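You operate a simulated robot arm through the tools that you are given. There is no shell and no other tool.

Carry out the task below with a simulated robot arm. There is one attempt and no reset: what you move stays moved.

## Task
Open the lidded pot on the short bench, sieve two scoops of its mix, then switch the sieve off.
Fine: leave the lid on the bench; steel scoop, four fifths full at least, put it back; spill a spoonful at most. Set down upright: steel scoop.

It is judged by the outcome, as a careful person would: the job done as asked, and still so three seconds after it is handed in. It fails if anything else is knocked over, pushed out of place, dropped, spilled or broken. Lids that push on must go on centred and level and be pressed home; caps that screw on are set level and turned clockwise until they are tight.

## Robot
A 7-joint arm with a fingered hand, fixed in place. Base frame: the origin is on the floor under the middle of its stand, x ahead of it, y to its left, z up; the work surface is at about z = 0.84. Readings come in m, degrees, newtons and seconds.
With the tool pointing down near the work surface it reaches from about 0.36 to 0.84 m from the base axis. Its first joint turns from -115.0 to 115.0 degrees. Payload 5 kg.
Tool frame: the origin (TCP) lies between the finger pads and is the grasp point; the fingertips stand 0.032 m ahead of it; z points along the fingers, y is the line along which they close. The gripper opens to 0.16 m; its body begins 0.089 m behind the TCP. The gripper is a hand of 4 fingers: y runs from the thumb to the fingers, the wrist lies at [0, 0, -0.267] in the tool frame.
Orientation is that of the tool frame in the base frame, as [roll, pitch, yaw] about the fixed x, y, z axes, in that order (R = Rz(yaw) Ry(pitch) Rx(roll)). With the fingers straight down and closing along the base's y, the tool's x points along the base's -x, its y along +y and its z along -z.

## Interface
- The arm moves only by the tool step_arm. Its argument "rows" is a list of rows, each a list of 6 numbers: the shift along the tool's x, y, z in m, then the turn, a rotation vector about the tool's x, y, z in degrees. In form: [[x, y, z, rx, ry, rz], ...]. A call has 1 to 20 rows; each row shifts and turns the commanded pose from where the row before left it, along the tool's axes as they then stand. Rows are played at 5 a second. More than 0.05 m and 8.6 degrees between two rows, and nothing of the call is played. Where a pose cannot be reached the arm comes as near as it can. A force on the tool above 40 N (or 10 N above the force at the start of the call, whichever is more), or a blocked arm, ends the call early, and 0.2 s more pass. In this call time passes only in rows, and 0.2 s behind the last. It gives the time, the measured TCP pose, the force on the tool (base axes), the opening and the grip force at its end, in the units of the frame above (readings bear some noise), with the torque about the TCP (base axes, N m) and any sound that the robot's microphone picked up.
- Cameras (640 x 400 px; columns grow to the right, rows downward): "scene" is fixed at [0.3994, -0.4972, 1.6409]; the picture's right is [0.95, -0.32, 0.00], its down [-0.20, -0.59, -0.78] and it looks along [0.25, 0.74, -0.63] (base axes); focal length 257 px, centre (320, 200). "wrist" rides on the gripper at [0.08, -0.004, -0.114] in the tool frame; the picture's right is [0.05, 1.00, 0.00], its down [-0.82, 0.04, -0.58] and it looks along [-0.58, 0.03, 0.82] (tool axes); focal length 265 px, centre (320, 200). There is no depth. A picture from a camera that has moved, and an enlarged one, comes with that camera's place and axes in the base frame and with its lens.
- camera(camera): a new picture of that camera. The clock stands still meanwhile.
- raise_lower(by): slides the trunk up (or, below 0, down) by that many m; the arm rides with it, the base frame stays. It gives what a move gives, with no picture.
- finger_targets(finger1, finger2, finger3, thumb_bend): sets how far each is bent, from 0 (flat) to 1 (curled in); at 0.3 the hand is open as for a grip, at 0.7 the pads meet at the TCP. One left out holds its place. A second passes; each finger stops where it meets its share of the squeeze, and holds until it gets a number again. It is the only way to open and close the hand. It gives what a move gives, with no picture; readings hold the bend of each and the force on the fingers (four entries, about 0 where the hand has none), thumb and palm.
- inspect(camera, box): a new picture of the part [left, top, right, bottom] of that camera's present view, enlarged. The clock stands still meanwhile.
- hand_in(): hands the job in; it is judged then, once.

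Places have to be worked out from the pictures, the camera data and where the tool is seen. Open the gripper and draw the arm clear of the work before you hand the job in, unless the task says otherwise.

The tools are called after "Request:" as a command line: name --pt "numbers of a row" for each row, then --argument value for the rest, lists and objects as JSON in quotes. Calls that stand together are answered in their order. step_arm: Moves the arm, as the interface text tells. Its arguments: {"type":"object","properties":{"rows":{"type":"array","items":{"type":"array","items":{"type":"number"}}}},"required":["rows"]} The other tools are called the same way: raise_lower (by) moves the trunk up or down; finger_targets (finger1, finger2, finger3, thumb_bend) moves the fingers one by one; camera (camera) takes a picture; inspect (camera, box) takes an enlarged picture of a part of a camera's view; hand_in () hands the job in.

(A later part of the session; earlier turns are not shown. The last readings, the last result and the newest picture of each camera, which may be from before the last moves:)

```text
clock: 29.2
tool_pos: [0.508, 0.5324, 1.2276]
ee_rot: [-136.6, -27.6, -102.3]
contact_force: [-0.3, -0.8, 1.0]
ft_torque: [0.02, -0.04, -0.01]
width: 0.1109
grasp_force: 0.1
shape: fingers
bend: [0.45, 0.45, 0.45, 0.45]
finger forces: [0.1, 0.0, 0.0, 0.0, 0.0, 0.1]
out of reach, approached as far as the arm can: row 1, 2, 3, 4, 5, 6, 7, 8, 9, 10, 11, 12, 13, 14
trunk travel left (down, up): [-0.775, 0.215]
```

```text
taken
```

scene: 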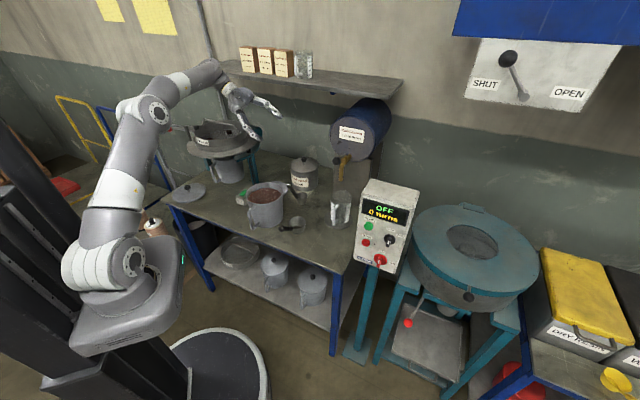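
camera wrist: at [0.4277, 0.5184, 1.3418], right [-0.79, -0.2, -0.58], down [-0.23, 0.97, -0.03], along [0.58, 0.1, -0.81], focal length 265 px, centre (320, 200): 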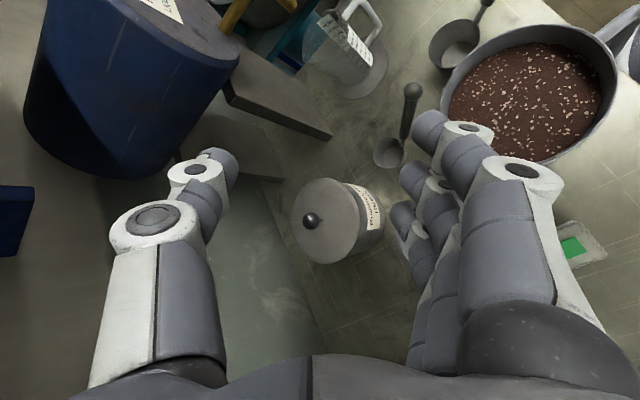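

The orientation was reached exactly, but the position lagged because the earlier pose was at the arm's reach limit. The hand is at (0.508, 0.532, 1.228), clear of everything. I'll now move toward the pre-grasp point above the bench front.

Request:
step_arm --pt "0.0272 0.0169 0.0135 0 0 0" --pt "0.0272 0.0169 0.0135 0 0 0" --pt "0.0272 0.0169 0.0135 0 0 0" --pt "0.0272 0.0169 0.0135 0 0 0" --pt "0.0272 0.0169 0.0135 0 0 0" --pt "0.0272 0.0169 0.0135 0 0 0" --pt "0.0272 0.0169 0.0135 0 0 0" --pt "0.0272 0.0169 0.0135 0 0 0"

Request:
camera --camera "wrist"

Request:
camera --camera "scene"

```text
clock: 31.0
tool_pos: [0.4259, 0.2692, 1.1772]
ee_rot: [-136.6, -27.7, -102.4]
contact_force: [0.2, -0.2, -0.2]
ft_torque: [0.06, -0.01, 0.01]
width: 0.1107
grasp_force: 0.0
shape: fingers
bend: [0.45, 0.45, 0.45, 0.45]
finger forces: [0.0, 0.0, 0.1, 0.1, 0.0, 0.0]
trunk travel left (down, up): [-0.775, 0.215]
```

```text
taken
camera wrist: at [0.3455, 0.2554, 1.291], right [-0.79, -0.2, -0.58], down [-0.22, 0.97, -0.03], along [0.58, 0.11, -0.81], focal length 265 px, centre (320, 200)
```

wrist: 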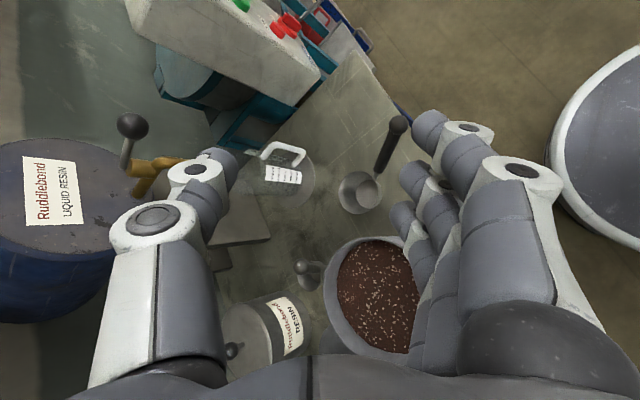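

```text
taken
```

scene: 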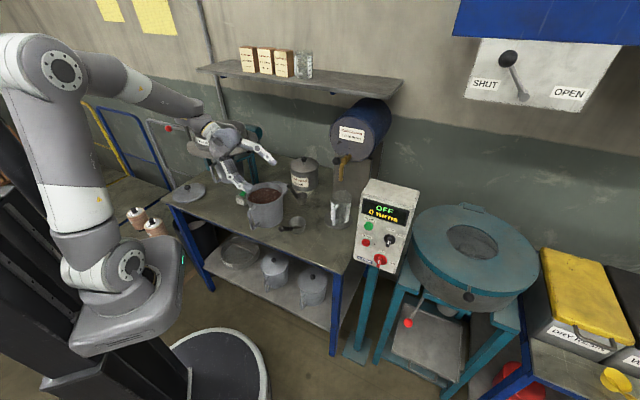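

Good pose. I'll zoom on the steel scoop from this view to refine the handle's position.

Request:
inspect --camera "wrist" --box '[325, 105, 425, 225]'

Request:
inspect --camera "scene" --box '[200, 120, 330, 240]'

```text
3.33 times, centred on (375, 165) of wrist
camera zoom: at [0.3455, 0.2554, 1.291], right [-0.79, -0.2, -0.58], down [-0.22, 0.97, -0.03], along [0.58, 0.11, -0.81], focal length 885 px, centre (137, 317)
```

zoom: 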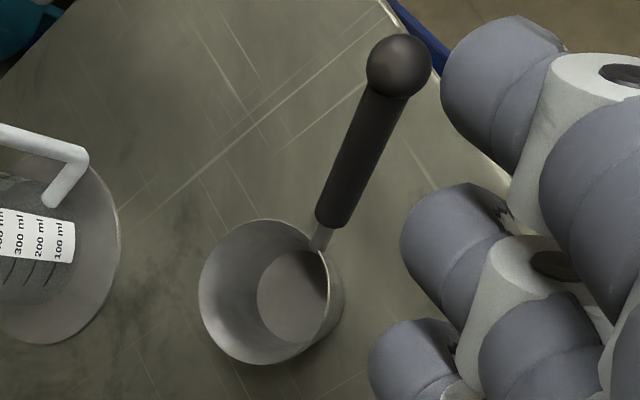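

```text
3.33 times, centred on (265, 180) of scene
camera zoom: at [0.3994, -0.4972, 1.6409], right [0.95, -0.32, 0.0], down [-0.2, -0.59, -0.78], along [0.25, 0.74, -0.63], focal length 856 px, centre (503, 267)
```

zoom: 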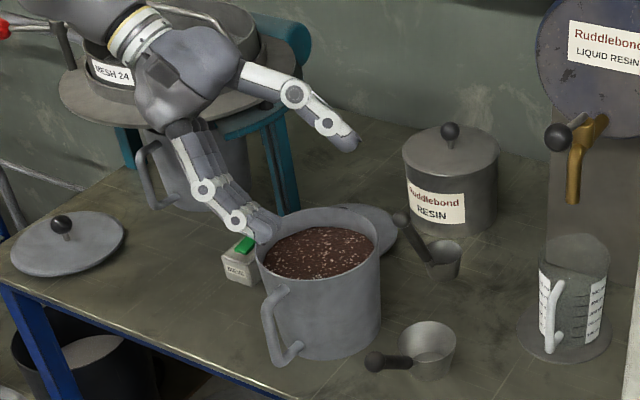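

Triangulation confirms the handle: grip bottom (0.530, 0.241, 0.889) to ball (0.480, 0.181, 0.970). The pot's handle corner at (0.375, 0.30, 0.97) would be close to the palm with a 50° lean, so I'll reduce the lean to 38° and approach by sliding down along the handle's own axis from the ball end.

Request:
step_arm --pt "0 0 0 -4.94 -3.4 2.9" --pt "0 0 0 -4.94 -3.4 2.9" --pt "0.0169 0.0104 0.0258 0 0 0" --pt "0.0169 0.0104 0.0258 0 0 0" --pt "0.0169 0.0104 0.0258 0 0 0" --pt "0.0169 0.0104 0.0258 0 0 0" --pt "0.0169 0.0104 0.0258 0 0 0" --pt "0.0169 0.0104 0.0258 0 0 0"

Request:
camera --camera "wrist"

Request:
camera --camera "scene"

```text
clock: 32.8
tool_pos: [0.4273, 0.1177, 1.0567]
ee_rot: [-146.4, -18.7, -102.7]
contact_force: [0.6, 0.2, -0.7]
ft_torque: [-0.02, 0.02, 0.0]
width: 0.1105
grasp_force: 0.0
shape: fingers
bend: [0.45, 0.45, 0.45, 0.45]
finger forces: [0.0, 0.1, 0.0, 0.0, 0.1, 0.0]
trunk travel left (down, up): [-0.775, 0.215]
```

```text
taken
camera wrist: at [0.359, 0.0879, 1.1733], right [-0.86, -0.04, -0.51], down [-0.14, 0.97, 0.17], along [0.49, 0.22, -0.84], focal length 265 px, centre (320, 200)
```

wrist: 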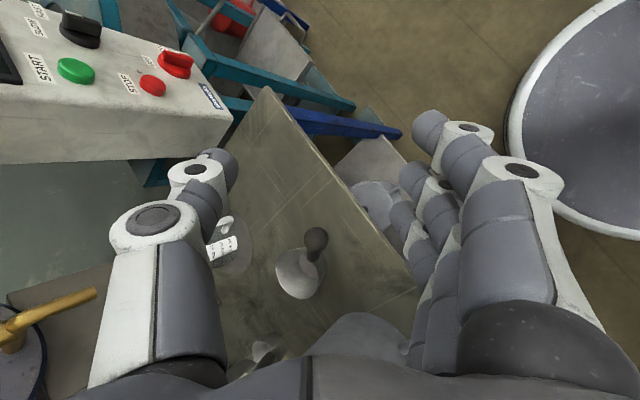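

```text
taken
```

scene: 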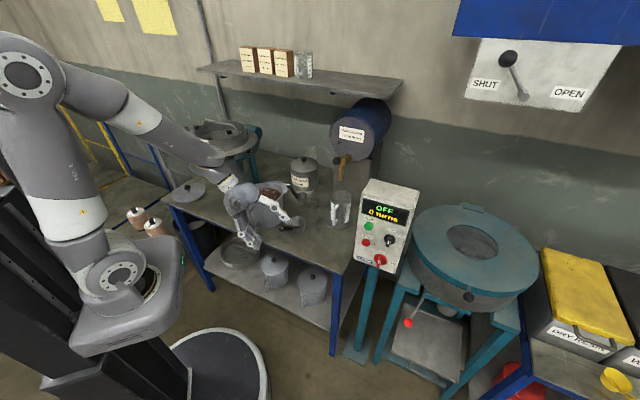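

The hand is aligned with the handle axis (ball appears right ahead of the TCP). I'll slide down the handle two-thirds of the way and check.

Request:
step_arm --pt "-0.02305 0.0002 0.0164 0 0 0" --pt "-0.02305 0.0002 0.0164 0 0 0" --pt "-0.02305 0.0002 0.0164 0 0 0" --pt "-0.02305 0.0002 0.0164 0 0 0"

Request:
camera --camera "wrist"

Request:
inspect --camera "scene" --box '[200, 140, 340, 270]'

```text
clock: 33.8
tool_pos: [0.4785, 0.1786, 0.974]
ee_rot: [-146.4, -18.7, -102.7]
contact_force: [1.0, -1.0, -0.5]
ft_torque: [-0.03, 0.04, -0.01]
width: 0.1106
grasp_force: 0.0
shape: fingers
bend: [0.45, 0.45, 0.45, 0.45]
finger forces: [0.1, 0.1, 0.0, 0.0, 0.0, 0.0]
trunk travel left (down, up): [-0.775, 0.215]
```

```text
taken
camera wrist: at [0.4088, 0.1494, 1.0915], right [-0.86, -0.04, -0.51], down [-0.14, 0.97, 0.17], along [0.49, 0.22, -0.85], focal length 265 px, centre (320, 200)
```

wrist: 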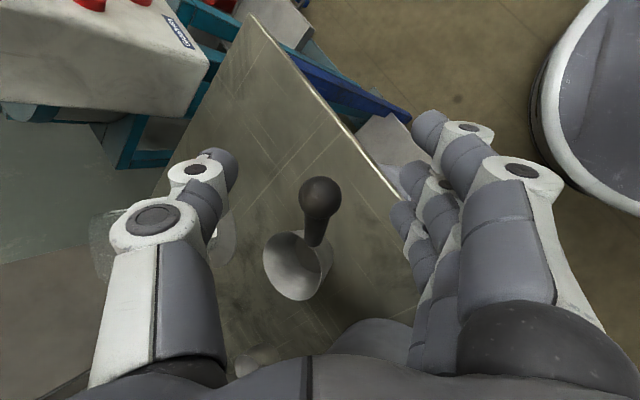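

```text
3.08 times, centred on (270, 205) of scene
camera zoom: at [0.3994, -0.4972, 1.6409], right [0.95, -0.32, 0.0], down [-0.2, -0.59, -0.78], along [0.25, 0.74, -0.63], focal length 790 px, centre (474, 185)
```

zoom: 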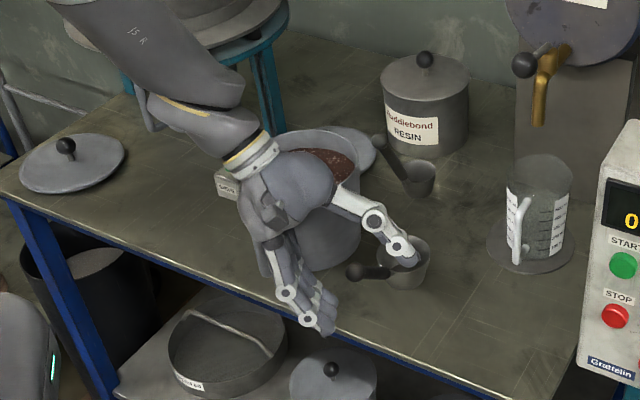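

The ball end is exactly at the TCP now. I'll narrow the fingers so the lower ones keep clear of the bench, then slide the last 5.7 cm down the handle.

Request:
finger_targets --finger1 0.54 --finger2 0.54 --finger3 0.54 --thumb_bend 0.54

Request:
step_arm --pt "-0.0225 0.0002 0.016 0 0 0" --pt "-0.0225 0.0002 0.016 0 0 0"

Request:
camera --camera "wrist"

Request:
inspect --camera "scene" --box '[230, 170, 330, 260]'

```text
clock: 34.8
tool_pos: [0.4756, 0.1784, 0.9741]
ee_rot: [-146.4, -18.8, -102.8]
contact_force: [-0.8, 0.0, 0.0]
ft_torque: [0.02, 0.03, -0.01]
width: 0.0764
grasp_force: 0.1
shape: fingers
bend: [0.54, 0.54, 0.54, 0.54]
finger forces: [0.0, 0.1, 0.0, 0.1, 0.1, 0.0]
trunk travel left (down, up): [-0.775, 0.215]
```

```text
clock: 35.4
tool_pos: [0.5008, 0.2096, 0.9348]
ee_rot: [-146.4, -18.8, -102.7]
contact_force: [0.4, -0.1, -0.1]
ft_torque: [0.0, 0.02, 0.01]
width: 0.0766
grasp_force: 0.0
shape: fingers
bend: [0.54, 0.54, 0.54, 0.54]
finger forces: [0.0, 0.0, 0.1, 0.0, 0.0, 0.0]
trunk travel left (down, up): [-0.775, 0.215]
```

```text
taken
camera wrist: at [0.4329, 0.1787, 1.0515], right [-0.86, -0.04, -0.51], down [-0.14, 0.97, 0.17], along [0.49, 0.22, -0.85], focal length 265 px, centre (320, 200)
```

wrist: 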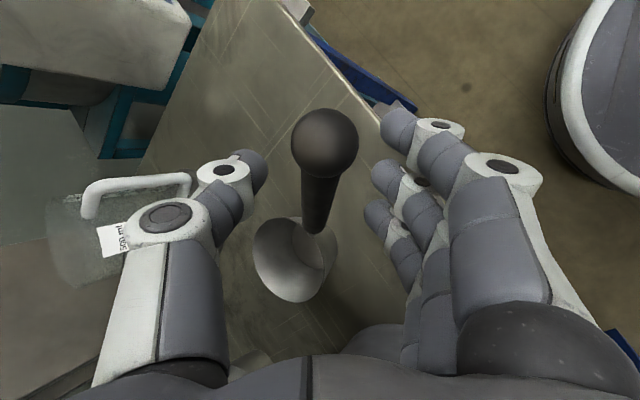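

```text
4.44 times, centred on (280, 215) of scene
camera zoom: at [0.3994, -0.4972, 1.6409], right [0.95, -0.32, 0.0], down [-0.2, -0.59, -0.78], along [0.25, 0.74, -0.63], focal length 1141 px, centre (498, 133)
```

zoom: 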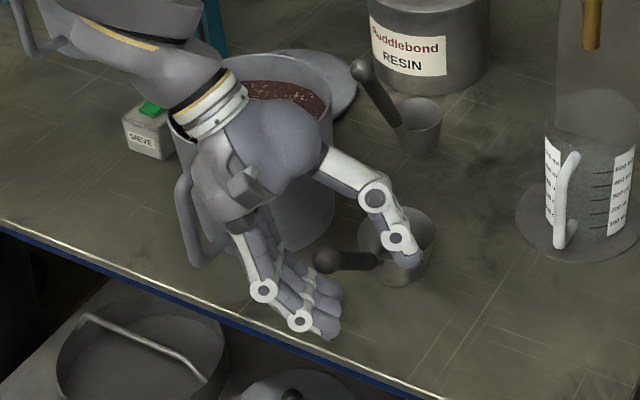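

The handle is centred between thumb and fingers. I'll close partway, then squeeze.

Request:
finger_targets --finger1 0.63 --finger2 0.63 --finger3 0.63 --thumb_bend 0.63

Request:
camera --camera "wrist"

```text
clock: 36.4
tool_pos: [0.5012, 0.2085, 0.9332]
ee_rot: [-146.4, -18.8, -102.6]
contact_force: [0.3, -1.1, -0.1]
ft_torque: [0.0, 0.03, 0.05]
width: 0.0439
grasp_force: 0.2
shape: fingers
bend: [0.63, 0.63, 0.63, 0.63]
finger forces: [0.0, 0.1, 0.0, 0.0, 0.0, 0.0]
trunk travel left (down, up): [-0.775, 0.215]
```

```text
taken
camera wrist: at [0.4324, 0.1782, 1.0519], right [-0.86, -0.04, -0.51], down [-0.14, 0.97, 0.17], along [0.49, 0.22, -0.85], focal length 265 px, centre (320, 200)
```

wrist: 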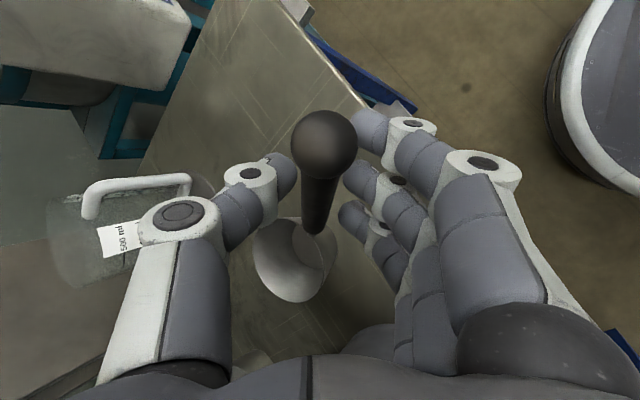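

Finger 1 is near the ball's edge, so I'll slide 6 mm further down the handle, then squeeze.

Request:
step_arm --pt "-0.0055 0 0.0037 0 0 0"

Request:
finger_targets --finger1 0.8 --finger2 0.8 --finger3 0.8 --thumb_bend 0.8

Request:
camera --camera "wrist"

Request:
inspect --camera "scene" --box '[230, 170, 330, 260]'

```text
clock: 36.8
tool_pos: [0.5042, 0.2114, 0.9286]
ee_rot: [-146.4, -18.7, -102.8]
contact_force: [-0.6, -0.3, 0.3]
ft_torque: [0.01, 0.0, 0.0]
width: 0.0441
grasp_force: 0.1
shape: fingers
bend: [0.63, 0.63, 0.63, 0.63]
finger forces: [0.0, 0.0, 0.0, 0.0, 0.1, 0.0]
trunk travel left (down, up): [-0.775, 0.215]
```

```text
clock: 37.8
tool_pos: [0.5037, 0.2107, 0.9297]
ee_rot: [-146.4, -18.8, -102.7]
contact_force: [0.1, -0.1, 0.1]
ft_torque: [-0.03, 0.05, 0.01]
width: 0.0167
grasp_force: 3.5
shape: fingers
bend: [0.8, 0.77, 0.78, 0.75]
finger forces: [0.1, 0.0, 4.7, 0.2, 2.5, 0.0]
trunk travel left (down, up): [-0.775, 0.215]
```

```text
taken
camera wrist: at [0.4357, 0.1817, 1.0471], right [-0.86, -0.04, -0.51], down [-0.14, 0.97, 0.17], along [0.49, 0.22, -0.85], focal length 265 px, centre (320, 200)
```

wrist: 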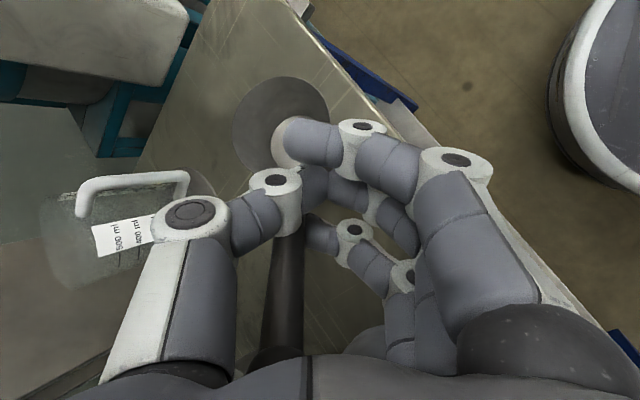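

```text
4.44 times, centred on (280, 215) of scene
camera zoom: at [0.3994, -0.4972, 1.6409], right [0.95, -0.32, 0.0], down [-0.2, -0.59, -0.78], along [0.25, 0.74, -0.63], focal length 1141 px, centre (498, 133)
```

zoom: 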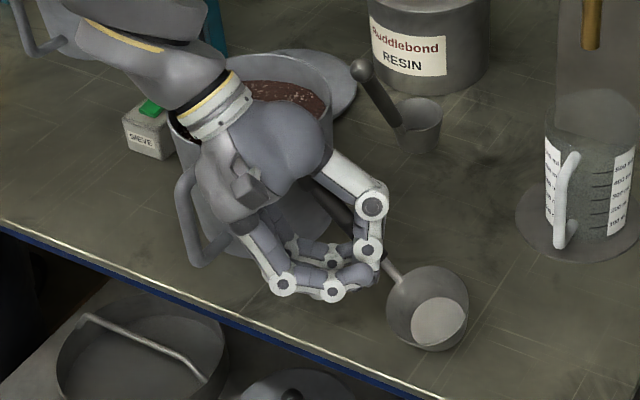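

The scoop pivoted in the hand while squeezing — its handle now runs toward the palm and the cup sits in front of the fingertips. I'll look closely before doing anything else.

Request:
inspect --camera "scene" --box '[280, 205, 345, 260]'

Request:
inspect --camera "wrist" --box '[210, 60, 370, 220]'

Request:
inspect --camera "wrist" --box '[200, 180, 420, 400]'

```text
7.27 times, centred on (312, 232) of scene
camera zoom: at [0.3994, -0.4972, 1.6409], right [0.95, -0.32, 0.0], down [-0.2, -0.59, -0.78], along [0.25, 0.74, -0.63], focal length 1868 px, centre (374, -36)
```

zoom: 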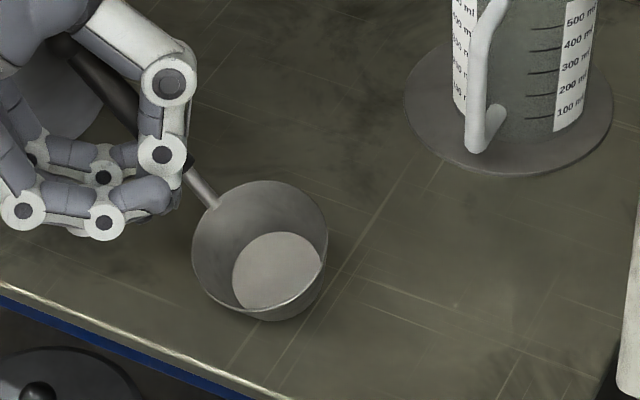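

```text
2.50 times, centred on (290, 140) of wrist
camera zoom: at [0.4357, 0.1817, 1.0471], right [-0.86, -0.04, -0.51], down [-0.14, 0.97, 0.17], along [0.49, 0.22, -0.85], focal length 664 px, centre (395, 350)
```

zoom: 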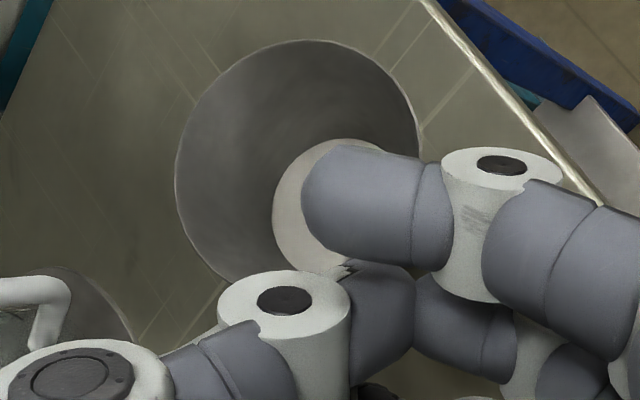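

```text
1.82 times, centred on (310, 290) of wrist
camera zoom: at [0.4357, 0.1817, 1.0471], right [-0.86, -0.04, -0.51], down [-0.14, 0.97, 0.17], along [0.49, 0.22, -0.85], focal length 483 px, centre (338, 36)
```

zoom: 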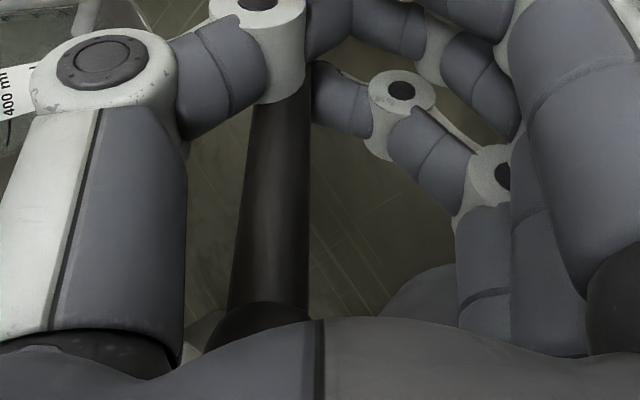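

The scoop is still standing on the bench but yawed around to the right (cup near (0.564, 0.186)) and tipped a bit forward, held only lightly by thumb and finger 3. The fingertips curl like hooks, so a thin handle should be held in the curl against the palm rather than pinched. I'll open gently to let it settle flat.

Request:
finger_targets --finger1 0.72 --finger2 0.72 --finger3 0.72 --thumb_bend 0.7

Request:
inspect --camera "scene" --box '[255, 185, 345, 260]'

Request:
camera --camera "wrist"

```text
clock: 38.8
tool_pos: [0.5033, 0.2116, 0.9297]
ee_rot: [-146.3, -18.8, -102.7]
contact_force: [0.7, 0.2, 0.1]
ft_torque: [0.04, -0.04, 0.02]
width: 0.0208
grasp_force: 0.0
shape: fingers
bend: [0.72, 0.72, 0.72, 0.7]
finger forces: [0.1, 0.0, 0.0, 0.0, 0.0, 0.0]
trunk travel left (down, up): [-0.775, 0.215]
```

```text
5.33 times, centred on (300, 222) of scene
camera zoom: at [0.3994, -0.4972, 1.6409], right [0.95, -0.32, 0.0], down [-0.2, -0.59, -0.78], along [0.25, 0.74, -0.63], focal length 1370 px, centre (427, 80)
```

zoom: 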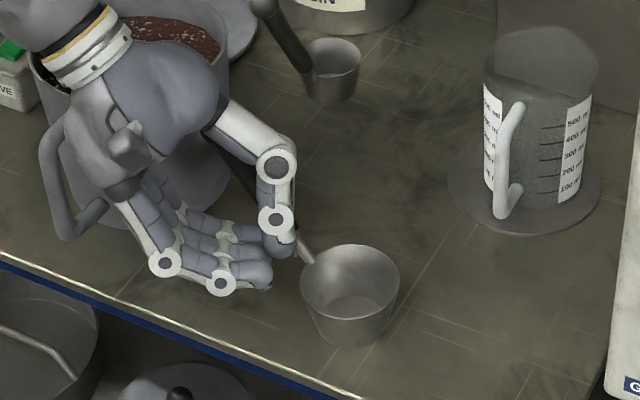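

```text
taken
camera wrist: at [0.4357, 0.1818, 1.0471], right [-0.86, -0.04, -0.51], down [-0.14, 0.97, 0.17], along [0.49, 0.22, -0.85], focal length 265 px, centre (320, 200)
```

wrist: 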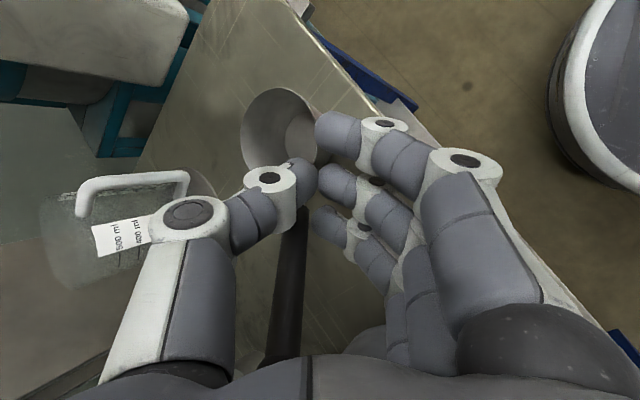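

The scoop settled upright on the bench, cup near (0.57, 0.186), handle now pointing back-left toward the pot. I'll open thumb and fingers moderately and withdraw up and toward the robot, avoiding the pot handle.

Request:
finger_targets --finger1 0.6 --finger2 0.6 --finger3 0.6 --thumb_bend 0.45

Request:
step_arm --pt "0.012 0 -0.02 0 0 0" --pt "0.018 0 -0.03 0 0 0"

Request:
camera --camera "wrist"

Request:
inspect --camera "scene" --box '[225, 165, 345, 260]'

```text
clock: 39.8
tool_pos: [0.5031, 0.2119, 0.9294]
ee_rot: [-146.4, -18.9, -102.8]
contact_force: [-0.5, 0.4, 0.4]
ft_torque: [0.02, -0.01, -0.01]
width: 0.0812
grasp_force: 0.1
shape: fingers
bend: [0.6, 0.6, 0.6, 0.45]
finger forces: [0.0, 0.1, 0.0, 0.1, 0.0, 0.0]
trunk travel left (down, up): [-0.775, 0.215]
```

```text
clock: 40.4
tool_pos: [0.4742, 0.2037, 0.9802]
ee_rot: [-146.5, -18.7, -102.7]
contact_force: [0.3, 0.1, 0.4]
ft_torque: [0.02, 0.0, 0.0]
width: 0.0811
grasp_force: 0.0
shape: fingers
bend: [0.6, 0.6, 0.6, 0.45]
finger forces: [0.1, 0.0, 0.0, 0.1, 0.0, 0.0]
trunk travel left (down, up): [-0.775, 0.215]
```

```text
taken
camera wrist: at [0.4054, 0.1727, 1.0973], right [-0.86, -0.04, -0.51], down [-0.14, 0.97, 0.17], along [0.49, 0.22, -0.84], focal length 265 px, centre (320, 200)
```

wrist: 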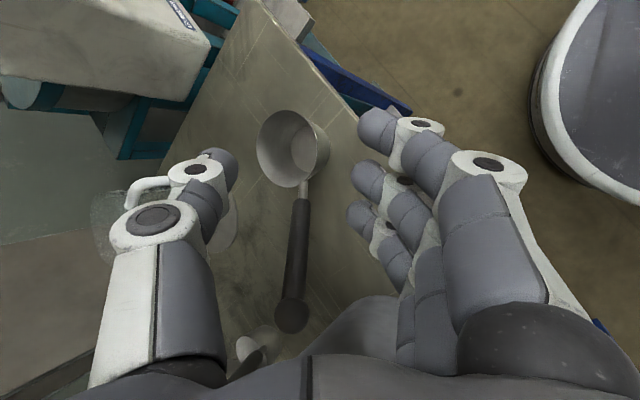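

```text
4.21 times, centred on (285, 212) of scene
camera zoom: at [0.3994, -0.4972, 1.6409], right [0.95, -0.32, 0.0], down [-0.2, -0.59, -0.78], along [0.25, 0.74, -0.63], focal length 1081 px, centre (467, 147)
```

zoom: 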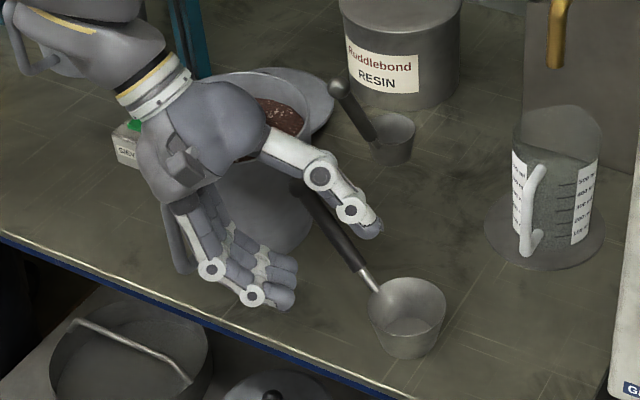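

The scoop stands upright at its new spot: cup (0.568, 0.185), ball end (0.493, 0.280, 0.976), handle pointing back-left. I'll back off into free space in front of the bench and study how the fingers curl when fully closed, to plan a palm (power) grip.

Request:
step_arm --pt "0.018 0 -0.03 0 0 0" --pt "0.018 0 -0.03 0 0 0" --pt "0.018 0 -0.03 0 0 0"

Request:
finger_targets --finger1 0.9 --finger2 0.9 --finger3 0.9 --thumb_bend 0.3

Request:
camera --camera "wrist"

Request:
inspect --camera "scene" --box '[190, 130, 310, 240]'

```text
clock: 41.2
tool_pos: [0.4195, 0.1866, 1.0678]
ee_rot: [-146.4, -18.8, -102.6]
contact_force: [-1.0, 0.6, 0.8]
ft_torque: [0.0, 0.01, 0.01]
width: 0.0813
grasp_force: 0.1
shape: fingers
bend: [0.6, 0.6, 0.6, 0.45]
finger forces: [0.1, 0.0, 0.0, 0.0, 0.0, 0.1]
trunk travel left (down, up): [-0.775, 0.215]
```

```text
clock: 42.2
tool_pos: [0.4194, 0.1873, 1.0671]
ee_rot: [-146.4, -18.8, -102.6]
contact_force: [-1.7, 0.2, -0.5]
ft_torque: [0.03, 0.02, 0.02]
width: 0.0698
grasp_force: 0.1
shape: fingers
bend: [0.9, 0.9, 0.9, 0.3]
finger forces: [0.0, 0.0, 0.0, 0.0, 0.0, 0.1]
trunk travel left (down, up): [-0.775, 0.215]
```

```text
taken
camera wrist: at [0.3518, 0.1566, 1.1849], right [-0.86, -0.04, -0.51], down [-0.14, 0.97, 0.17], along [0.49, 0.22, -0.85], focal length 265 px, centre (320, 200)
```

wrist: 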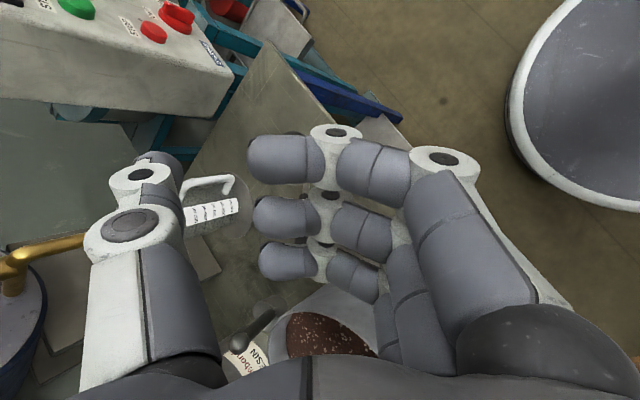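

```text
3.64 times, centred on (250, 185) of scene
camera zoom: at [0.3994, -0.4972, 1.6409], right [0.95, -0.32, 0.0], down [-0.2, -0.59, -0.78], along [0.25, 0.74, -0.63], focal length 934 px, centre (574, 254)
```

zoom: 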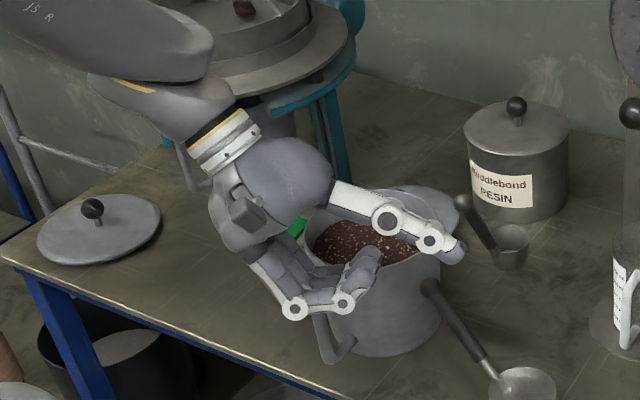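

The fingers curl as hooks whose tips meet near the TCP, so a thin bar is best held flat against the three finger pads (bend ≈0.58) with the thumb tip pressing it, and with the handle exactly along the tool's x axis. I'll measure the scoop's present pose precisely for that.

Request:
finger_targets --finger1 0.58 --finger2 0.58 --finger3 0.58 --thumb_bend 0.45

Request:
inspect --camera "scene" --box '[270, 190, 340, 250]'

Request:
camera --camera "wrist"

```text
clock: 43.2
tool_pos: [0.4198, 0.186, 1.0674]
ee_rot: [-146.4, -18.7, -102.8]
contact_force: [-0.2, 0.5, -0.5]
ft_torque: [0.03, -0.03, 0.01]
width: 0.0875
grasp_force: 0.1
shape: fingers
bend: [0.57, 0.57, 0.57, 0.45]
finger forces: [0.1, 0.0, 0.0, 0.1, 0.0, 0.0]
trunk travel left (down, up): [-0.775, 0.215]
```

```text
6.67 times, centred on (305, 220) of scene
camera zoom: at [0.3994, -0.4972, 1.6409], right [0.95, -0.32, 0.0], down [-0.2, -0.59, -0.78], along [0.25, 0.74, -0.63], focal length 1712 px, centre (420, 67)
```

zoom: 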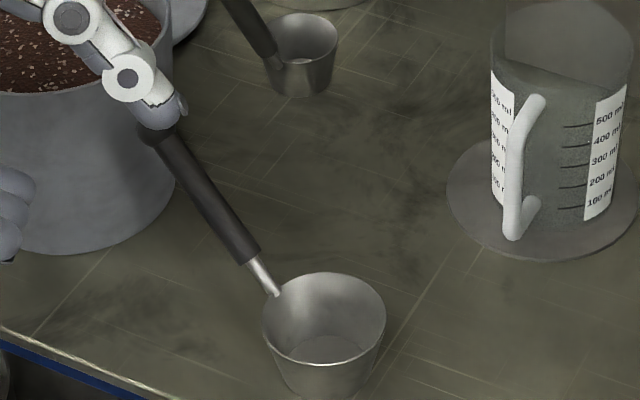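

```text
taken
camera wrist: at [0.3519, 0.1567, 1.1849], right [-0.86, -0.04, -0.51], down [-0.14, 0.97, 0.17], along [0.49, 0.22, -0.85], focal length 265 px, centre (320, 200)
```

wrist: 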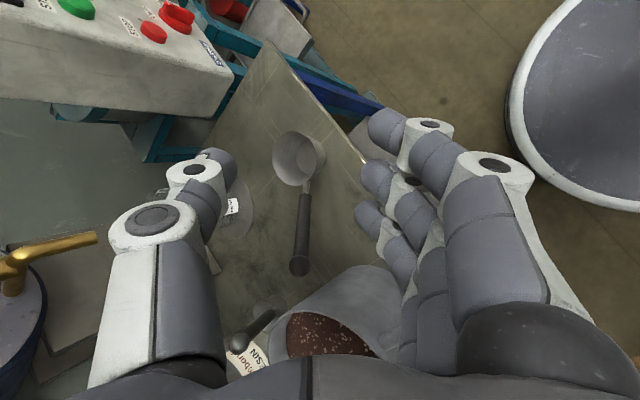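

The scoop's present pose: ball end (0.495, 0.284, 0.970), handle toward (-0.6, 0.8) rising 45°. I'll pitch the hand to point forward-down so that the handle lies along the tool's x axis (fingers underneath-left, thumb above-right), testing the orientation in free space above the bench front.

Request:
step_arm --pt "-0.0066 -0.0279 0.0032 0 0 0" --pt "-0.0066 -0.0279 0.0032 0 0 0" --pt "-0.0066 -0.0279 0.0032 0 0 0" --pt "0 0 0 0.364 -7.806 0.339" --pt "0 0 0 0.364 -7.806 0.339" --pt "0 0 0 0.364 -7.806 0.339" --pt "0 0 0 0.364 -7.806 0.339" --pt "0 0 0 0.364 -7.806 0.339" --pt "0 0 0 0.364 -7.806 0.339" --pt "0 0 0 0.364 -7.806 0.339" --pt "0 0 0 0.364 -7.806 0.339" --pt "0 0 0 0.364 -7.806 0.339" --pt "0 0 0 0.364 -7.806 0.339"

Request:
camera --camera "scene"

Request:
camera --camera "wrist"

```text
clock: 46.0
tool_pos: [0.5411, 0.2033, 1.1331]
ee_rot: [-126.3, 32.2, -65.4]
contact_force: [-0.1, 0.9, -0.3]
ft_torque: [-0.01, -0.01, -0.05]
width: 0.0877
grasp_force: 0.1
shape: fingers
bend: [0.57, 0.57, 0.57, 0.45]
finger forces: [0.1, 0.0, 0.0, 0.1, 0.0, 0.1]
out of reach, approached as far as the arm can: row 9, 11, 12, 13
trunk travel left (down, up): [-0.775, 0.215]
```

```text
taken
```

scene: 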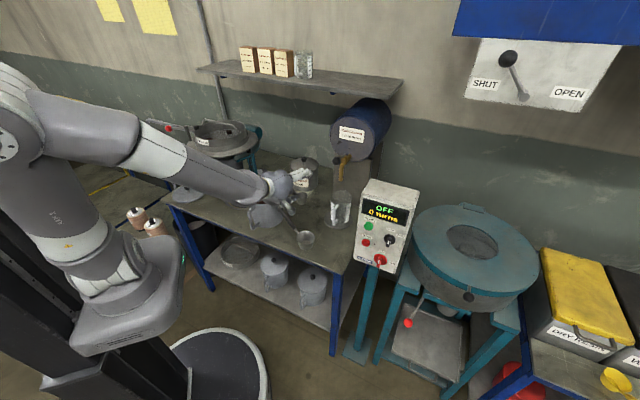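

```text
taken
camera wrist: at [0.5042, 0.0711, 1.15], right [-0.7, 0.1, -0.71], down [-0.66, 0.28, 0.7], along [0.27, 0.96, -0.12], focal length 265 px, centre (320, 200)
```

wrist: 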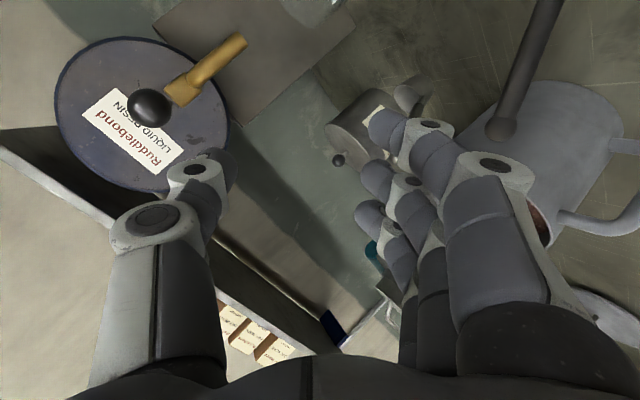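

The arm can't quite reach that forward-pointing pose (it reports reach limits with the elbow on the left), so gripping from the robot side won't work. Hand poses with the wrist on the left work well, so I'll re-yaw the scoop instead: grip the cup from the top (its taper matches the finger pads), lift slightly and turn it so the handle points toward the front-right. First I return to tool-down.

Request:
step_arm --pt "0 0 0 -4.66 5.96 3.16" --pt "0 0 0 -4.66 5.96 3.16" --pt "0 0 0 -4.66 5.96 3.16" --pt "0 0 0 -4.66 5.96 3.16" --pt "0 0 0 -4.66 5.96 3.16" --pt "0 0 0 -4.66 5.96 3.16" --pt "0 0 0 -4.66 5.96 3.16" --pt "0 0 0 -4.66 5.96 3.16" --pt "0 0 -0.03 0 0 0"

```text
clock: 48.0
tool_pos: [0.54, 0.2025, 1.1622]
ee_rot: [-180.0, -0.2, -110.0]
contact_force: [-0.6, 0.1, -0.5]
ft_torque: [0.05, -0.01, 0.0]
width: 0.0876
grasp_force: 0.1
shape: fingers
bend: [0.57, 0.57, 0.57, 0.45]
finger forces: [0.0, 0.1, 0.0, 0.0, 0.0, 0.1]
trunk travel left (down, up): [-0.775, 0.215]
```

Tool-down again at (0.54, 0.20, 1.16). Now I'll turn the hand about its axis so the scoop handle will lie along the tool's x axis (yaw ≈ 127°).

Request:
step_arm --pt "0 0 0 0 0 8.2" --pt "0 0 0 0 0 8.2" --pt "0 0 0 0 0 8.2" --pt "0 0 0 0 0 8.2" --pt "0 0 0 0 0 8.2" --pt "0 0 0 0 0 8.2" --pt "0 0 0 0 0 8.2" --pt "0 0 0 0 0 8.2" --pt "0 0 0 0 0 8.2" --pt "0 0 0 0 0 8.2" --pt "0 0 0 0 0 8.2" --pt "0 0 0 0 0 8.2" --pt "0 0 0 0 0 8.2" --pt "0 0 0 0 0 8.2" --pt "0 0 0 0 0 8.2"

Request:
camera --camera "wrist"

Request:
camera --camera "scene"

```text
clock: 51.2
tool_pos: [0.5406, 0.2022, 1.1649]
ee_rot: [-179.8, 0.1, 127.0]
contact_force: [0.0, -0.2, -0.3]
ft_torque: [0.0, -0.02, 0.0]
width: 0.0876
grasp_force: 0.0
shape: fingers
bend: [0.57, 0.57, 0.57, 0.45]
finger forces: [0.0, 0.0, 0.1, 0.0, 0.1, 0.0]
trunk travel left (down, up): [-0.775, 0.215]
```

```text
taken
camera wrist: at [0.4889, 0.2658, 1.2767], right [0.77, 0.64, 0.0], down [0.52, -0.62, 0.58], along [0.37, -0.45, -0.82], focal length 265 px, centre (320, 200)
```

wrist: 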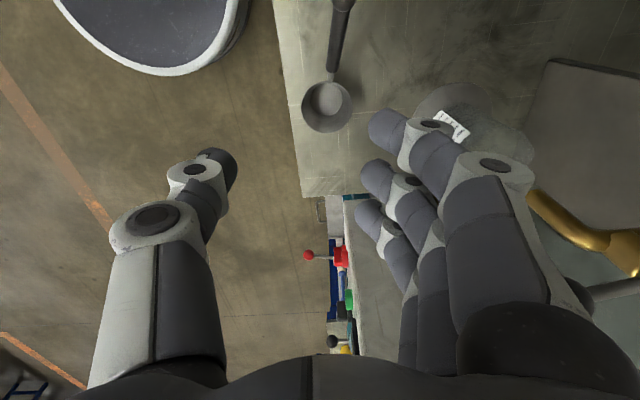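

```text
taken
```

scene: 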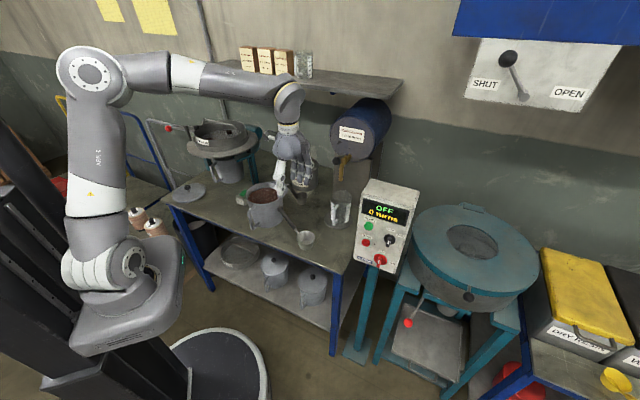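

Reached yaw 127°. The cup is at (0.568, 0.1845). I'll open the hand, centre over the cup and descend partway.

Request:
finger_targets --finger1 0.36 --finger2 0.36 --finger3 0.36 --thumb_bend 0.36

Request:
step_arm --pt "-0.0306 0.0112 0 0 0 0" --pt "0 0 0.04 0 0 0" --pt "0 0 0.04 0 0 0" --pt "0 0 0.04 0 0 0" --pt "0 0 0.04 0 0 0" --pt "0 0 0.04 0 0 0"

Request:
camera --camera "wrist"

Request:
inspect --camera "scene" --box '[250, 150, 370, 260]'

```text
clock: 52.2
tool_pos: [0.541, 0.2033, 1.163]
ee_rot: [-180.0, 0.2, 127.0]
contact_force: [-0.3, 0.5, 0.2]
ft_torque: [-0.02, 0.0, -0.02]
width: 0.1465
grasp_force: 0.1
shape: fingers
bend: [0.36, 0.36, 0.36, 0.36]
finger forces: [0.0, 0.0, 0.0, 0.0, 0.0, 0.1]
trunk travel left (down, up): [-0.775, 0.215]
```

```text
clock: 53.6
tool_pos: [0.5691, 0.1845, 0.962]
ee_rot: [-179.9, 0.1, 127.2]
contact_force: [0.2, 0.1, -0.3]
ft_torque: [-0.05, 0.01, -0.03]
width: 0.1468
grasp_force: 0.0
shape: fingers
bend: [0.36, 0.36, 0.36, 0.36]
finger forces: [0.2, 0.0, 0.1, 0.0, 0.0, 0.1]
trunk travel left (down, up): [-0.775, 0.215]
```

```text
taken
camera wrist: at [0.5164, 0.2473, 1.0765], right [0.77, 0.64, 0.0], down [0.53, -0.62, 0.58], along [0.37, -0.44, -0.82], focal length 265 px, centre (320, 200)
```

wrist: 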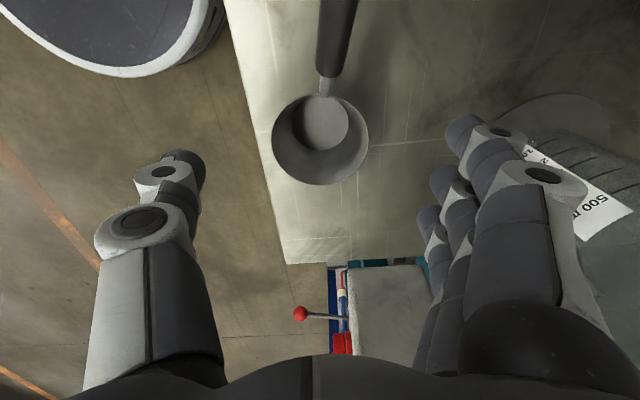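

```text
3.64 times, centred on (310, 205) of scene
camera zoom: at [0.3994, -0.4972, 1.6409], right [0.95, -0.32, 0.0], down [-0.2, -0.59, -0.78], along [0.25, 0.74, -0.63], focal length 934 px, centre (356, 182)
```

zoom: 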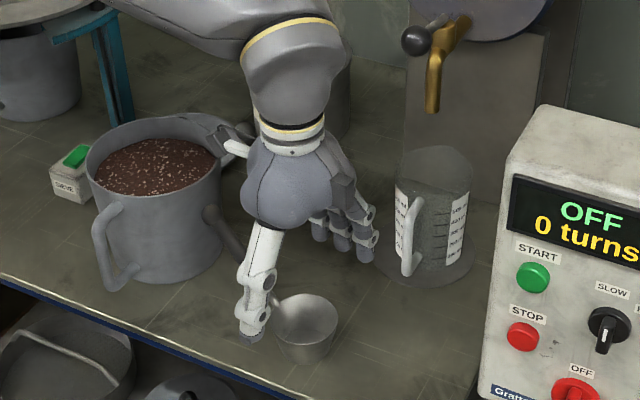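

Centred over the cup with clear sides. I'll descend 6 cm and close gently around the cup body.

Request:
step_arm --pt "0 0 0.025 0 0 0" --pt "0 0 0.025 0 0 0" --pt "0 0 0.012 0 0 0"

Request:
finger_targets --finger1 0.47 --finger2 0.47 --finger3 0.47 --thumb_bend 0.47

Request:
camera --camera "wrist"

```text
clock: 54.4
tool_pos: [0.5681, 0.1851, 0.9006]
ee_rot: [-179.9, 0.0, 127.0]
contact_force: [-0.1, -0.2, 0.2]
ft_torque: [0.02, -0.01, 0.0]
width: 0.1469
grasp_force: 0.0
shape: fingers
bend: [0.36, 0.36, 0.36, 0.36]
finger forces: [0.0, 0.0, 0.1, 0.0, 0.1, 0.1]
trunk travel left (down, up): [-0.775, 0.215]
```

```text
clock: 55.4
tool_pos: [0.5687, 0.1852, 0.9008]
ee_rot: [-179.9, 0.1, 127.1]
contact_force: [-0.5, -0.5, 0.8]
ft_torque: [0.01, 0.05, 0.0]
width: 0.104
grasp_force: 0.0
shape: fingers
bend: [0.47, 0.47, 0.47, 0.47]
finger forces: [0.1, 0.0, 0.1, 0.0, 0.0, 0.1]
trunk travel left (down, up): [-0.775, 0.215]
```

```text
taken
camera wrist: at [0.516, 0.2471, 1.0147], right [0.77, 0.64, 0.0], down [0.53, -0.62, 0.58], along [0.37, -0.44, -0.82], focal length 265 px, centre (320, 200)
```

wrist: 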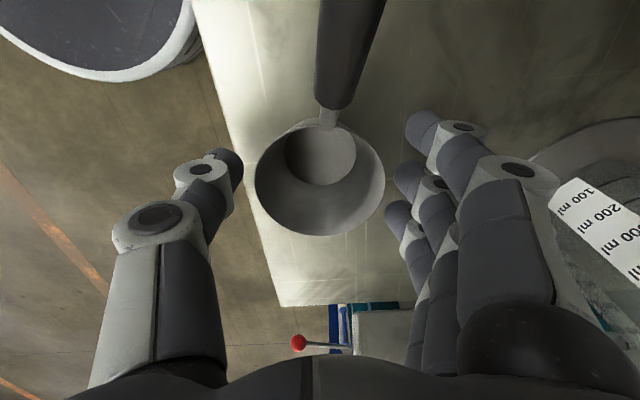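

No contact yet; the cup sits centred between thumb and fingers. Continuing to close until contact.

Request:
finger_targets --finger1 0.55 --finger2 0.55 --finger3 0.55 --thumb_bend 0.55

Request:
camera --camera "wrist"

```text
clock: 56.4
tool_pos: [0.5677, 0.1836, 0.9009]
ee_rot: [-179.8, 0.1, 127.1]
contact_force: [0.8, -0.8, 0.4]
ft_torque: [0.02, -0.02, 0.03]
width: 0.0754
grasp_force: 2.4
shape: fingers
bend: [0.55, 0.53, 0.55, 0.54]
finger forces: [0.0, 2.5, 0.0, 0.1, 3.0, 0.0]
trunk travel left (down, up): [-0.775, 0.215]
```

```text
taken
camera wrist: at [0.516, 0.2471, 1.0147], right [0.77, 0.64, 0.0], down [0.53, -0.62, 0.58], along [0.37, -0.44, -0.82], focal length 265 px, centre (320, 200)
```

wrist: 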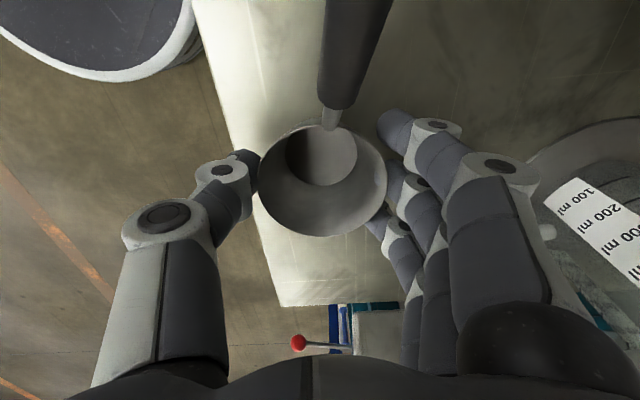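

Finger 2 and thumb touch the cup (≈3 N). I'll tighten so the outer fingers also bear on it.

Request:
finger_targets --finger1 0.62 --finger2 0.6 --finger3 0.62 --thumb_bend 0.6

Request:
camera --camera "wrist"

```text
clock: 57.4
tool_pos: [0.5674, 0.1844, 0.9013]
ee_rot: [-179.8, 0.2, 127.1]
contact_force: [-0.7, 0.4, 0.9]
ft_torque: [-0.02, 0.01, 0.02]
width: 0.0636
grasp_force: 12.0
shape: fingers
bend: [0.6, 0.54, 0.58, 0.57]
finger forces: [1.7, 6.1, 4.1, 0.1, 11.5, 0.0]
trunk travel left (down, up): [-0.775, 0.215]
```

```text
taken
camera wrist: at [0.5161, 0.2471, 1.0146], right [0.77, 0.64, 0.0], down [0.53, -0.62, 0.58], along [0.37, -0.44, -0.82], focal length 265 px, centre (320, 200)
```

wrist: 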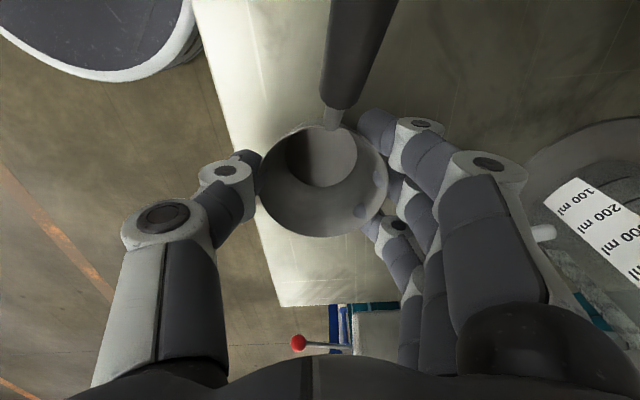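

A firm 12 N grip shared by all fingers. I'll lift the scoop 1.5 cm and check that it comes up level.

Request:
step_arm --pt "0 0 -0.008 0 0 0" --pt "0 0 -0.012 0 0 0"

Request:
inspect --camera "scene" --box '[250, 170, 350, 255]'

Request:
camera --camera "wrist"

```text
clock: 58.0
tool_pos: [0.568, 0.1853, 0.9223]
ee_rot: [-179.9, 0.1, 127.1]
contact_force: [-0.6, 0.6, -1.1]
ft_torque: [-0.02, -0.01, 0.0]
width: 0.0639
grasp_force: 11.7
shape: fingers
bend: [0.6, 0.54, 0.58, 0.57]
finger forces: [1.7, 6.1, 4.0, 0.1, 11.5, 0.0]
trunk travel left (down, up): [-0.775, 0.215]
```

```text
4.71 times, centred on (300, 212) of scene
camera zoom: at [0.3994, -0.4972, 1.6409], right [0.95, -0.32, 0.0], down [-0.2, -0.59, -0.78], along [0.25, 0.74, -0.63], focal length 1208 px, centre (414, 141)
```

zoom: 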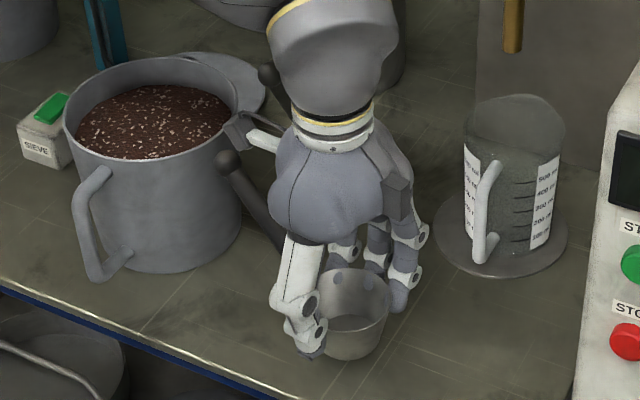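

```text
taken
camera wrist: at [0.5159, 0.2476, 1.0352], right [0.77, 0.64, 0.0], down [0.53, -0.62, 0.58], along [0.37, -0.44, -0.82], focal length 265 px, centre (320, 200)
```

wrist: 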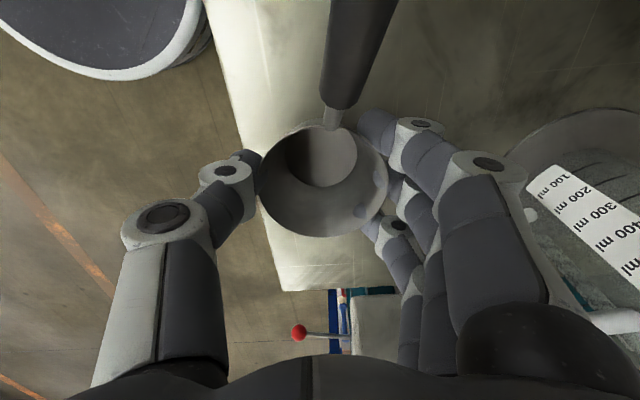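

The scoop (≈0.11 kg) hangs level in the grip. Now I'll rotate it about the vertical by +143° so its handle points toward the front (−y).

Request:
step_arm --pt "0 0 -0.01 0 0 -6" --pt "0 0 0 0 0 -8" --pt "0 0 0 0 0 -8" --pt "0 0 0 0 0 -8" --pt "0 0 0 0 0 -8" --pt "0 0 0 0 0 -8" --pt "0 0 0 0 0 -8" --pt "0 0 0 0 0 -8" --pt "0 0 0 0 0 -8" --pt "0 0 0 0 0 -8" --pt "0 0 0 0 0 -8" --pt "0 0 0 0 0 -8" --pt "0 0 0 0 0 -8" --pt "0 0 0 0 0 -8" --pt "0 0 0 0 0 -8" --pt "0 0 0 0 0 -8" --pt "0 0 0 0 0 -8" --pt "0 0 0 0 0 -8"

Request:
inspect --camera "scene" --box '[250, 170, 350, 255]'

Request:
camera --camera "wrist"

```text
clock: 61.8
tool_pos: [0.5675, 0.1844, 0.9307]
ee_rot: [179.9, -0.2, -90.9]
contact_force: [-0.1, 0.5, -1.3]
ft_torque: [0.01, 0.01, -0.01]
width: 0.0637
grasp_force: 11.5
shape: fingers
bend: [0.6, 0.54, 0.58, 0.57]
finger forces: [1.6, 6.1, 4.1, 0.0, 11.4, 0.0]
trunk travel left (down, up): [-0.775, 0.215]
```

```text
4.71 times, centred on (300, 212) of scene
camera zoom: at [0.3994, -0.4972, 1.6409], right [0.95, -0.32, 0.0], down [-0.2, -0.59, -0.78], along [0.25, 0.74, -0.63], focal length 1208 px, centre (414, 141)
```

zoom: 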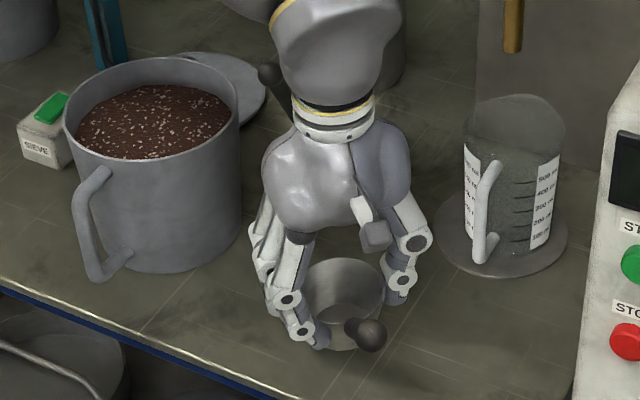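

```text
taken
camera wrist: at [0.5713, 0.1048, 1.045], right [-1.0, -0.04, 0.0], down [-0.03, 0.82, 0.57], along [-0.02, 0.57, -0.82], focal length 265 px, centre (320, 200)
```

wrist: 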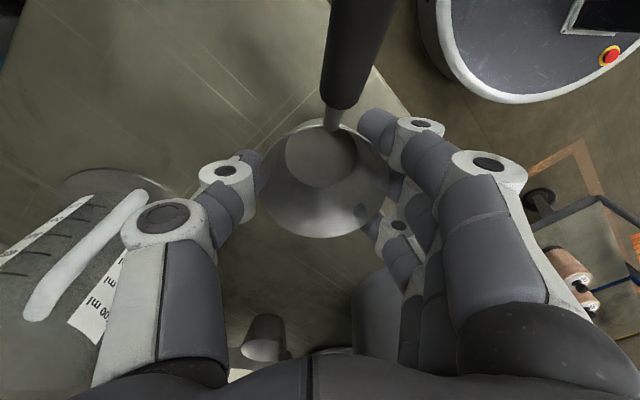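

The handle now points to −y (front). I'll set the scoop down here, lowering 2.9 cm until the cup meets the bench.

Request:
step_arm --pt "0 0 0.012 0 0 0" --pt "0 0 0.01 0 0 0" --pt "0 0 0.005 0 0 0" --pt "0 0 0.002 0 0 0"

```text
clock: 62.8
tool_pos: [0.5686, 0.1846, 0.9028]
ee_rot: [180.0, -0.1, -90.8]
contact_force: [0.4, 0.6, -1.0]
ft_torque: [0.04, -0.01, 0.0]
width: 0.0637
grasp_force: 12.2
shape: fingers
bend: [0.6, 0.54, 0.58, 0.57]
finger forces: [1.6, 6.1, 4.1, 0.0, 11.3, 0.0]
trunk travel left (down, up): [-0.775, 0.215]
```

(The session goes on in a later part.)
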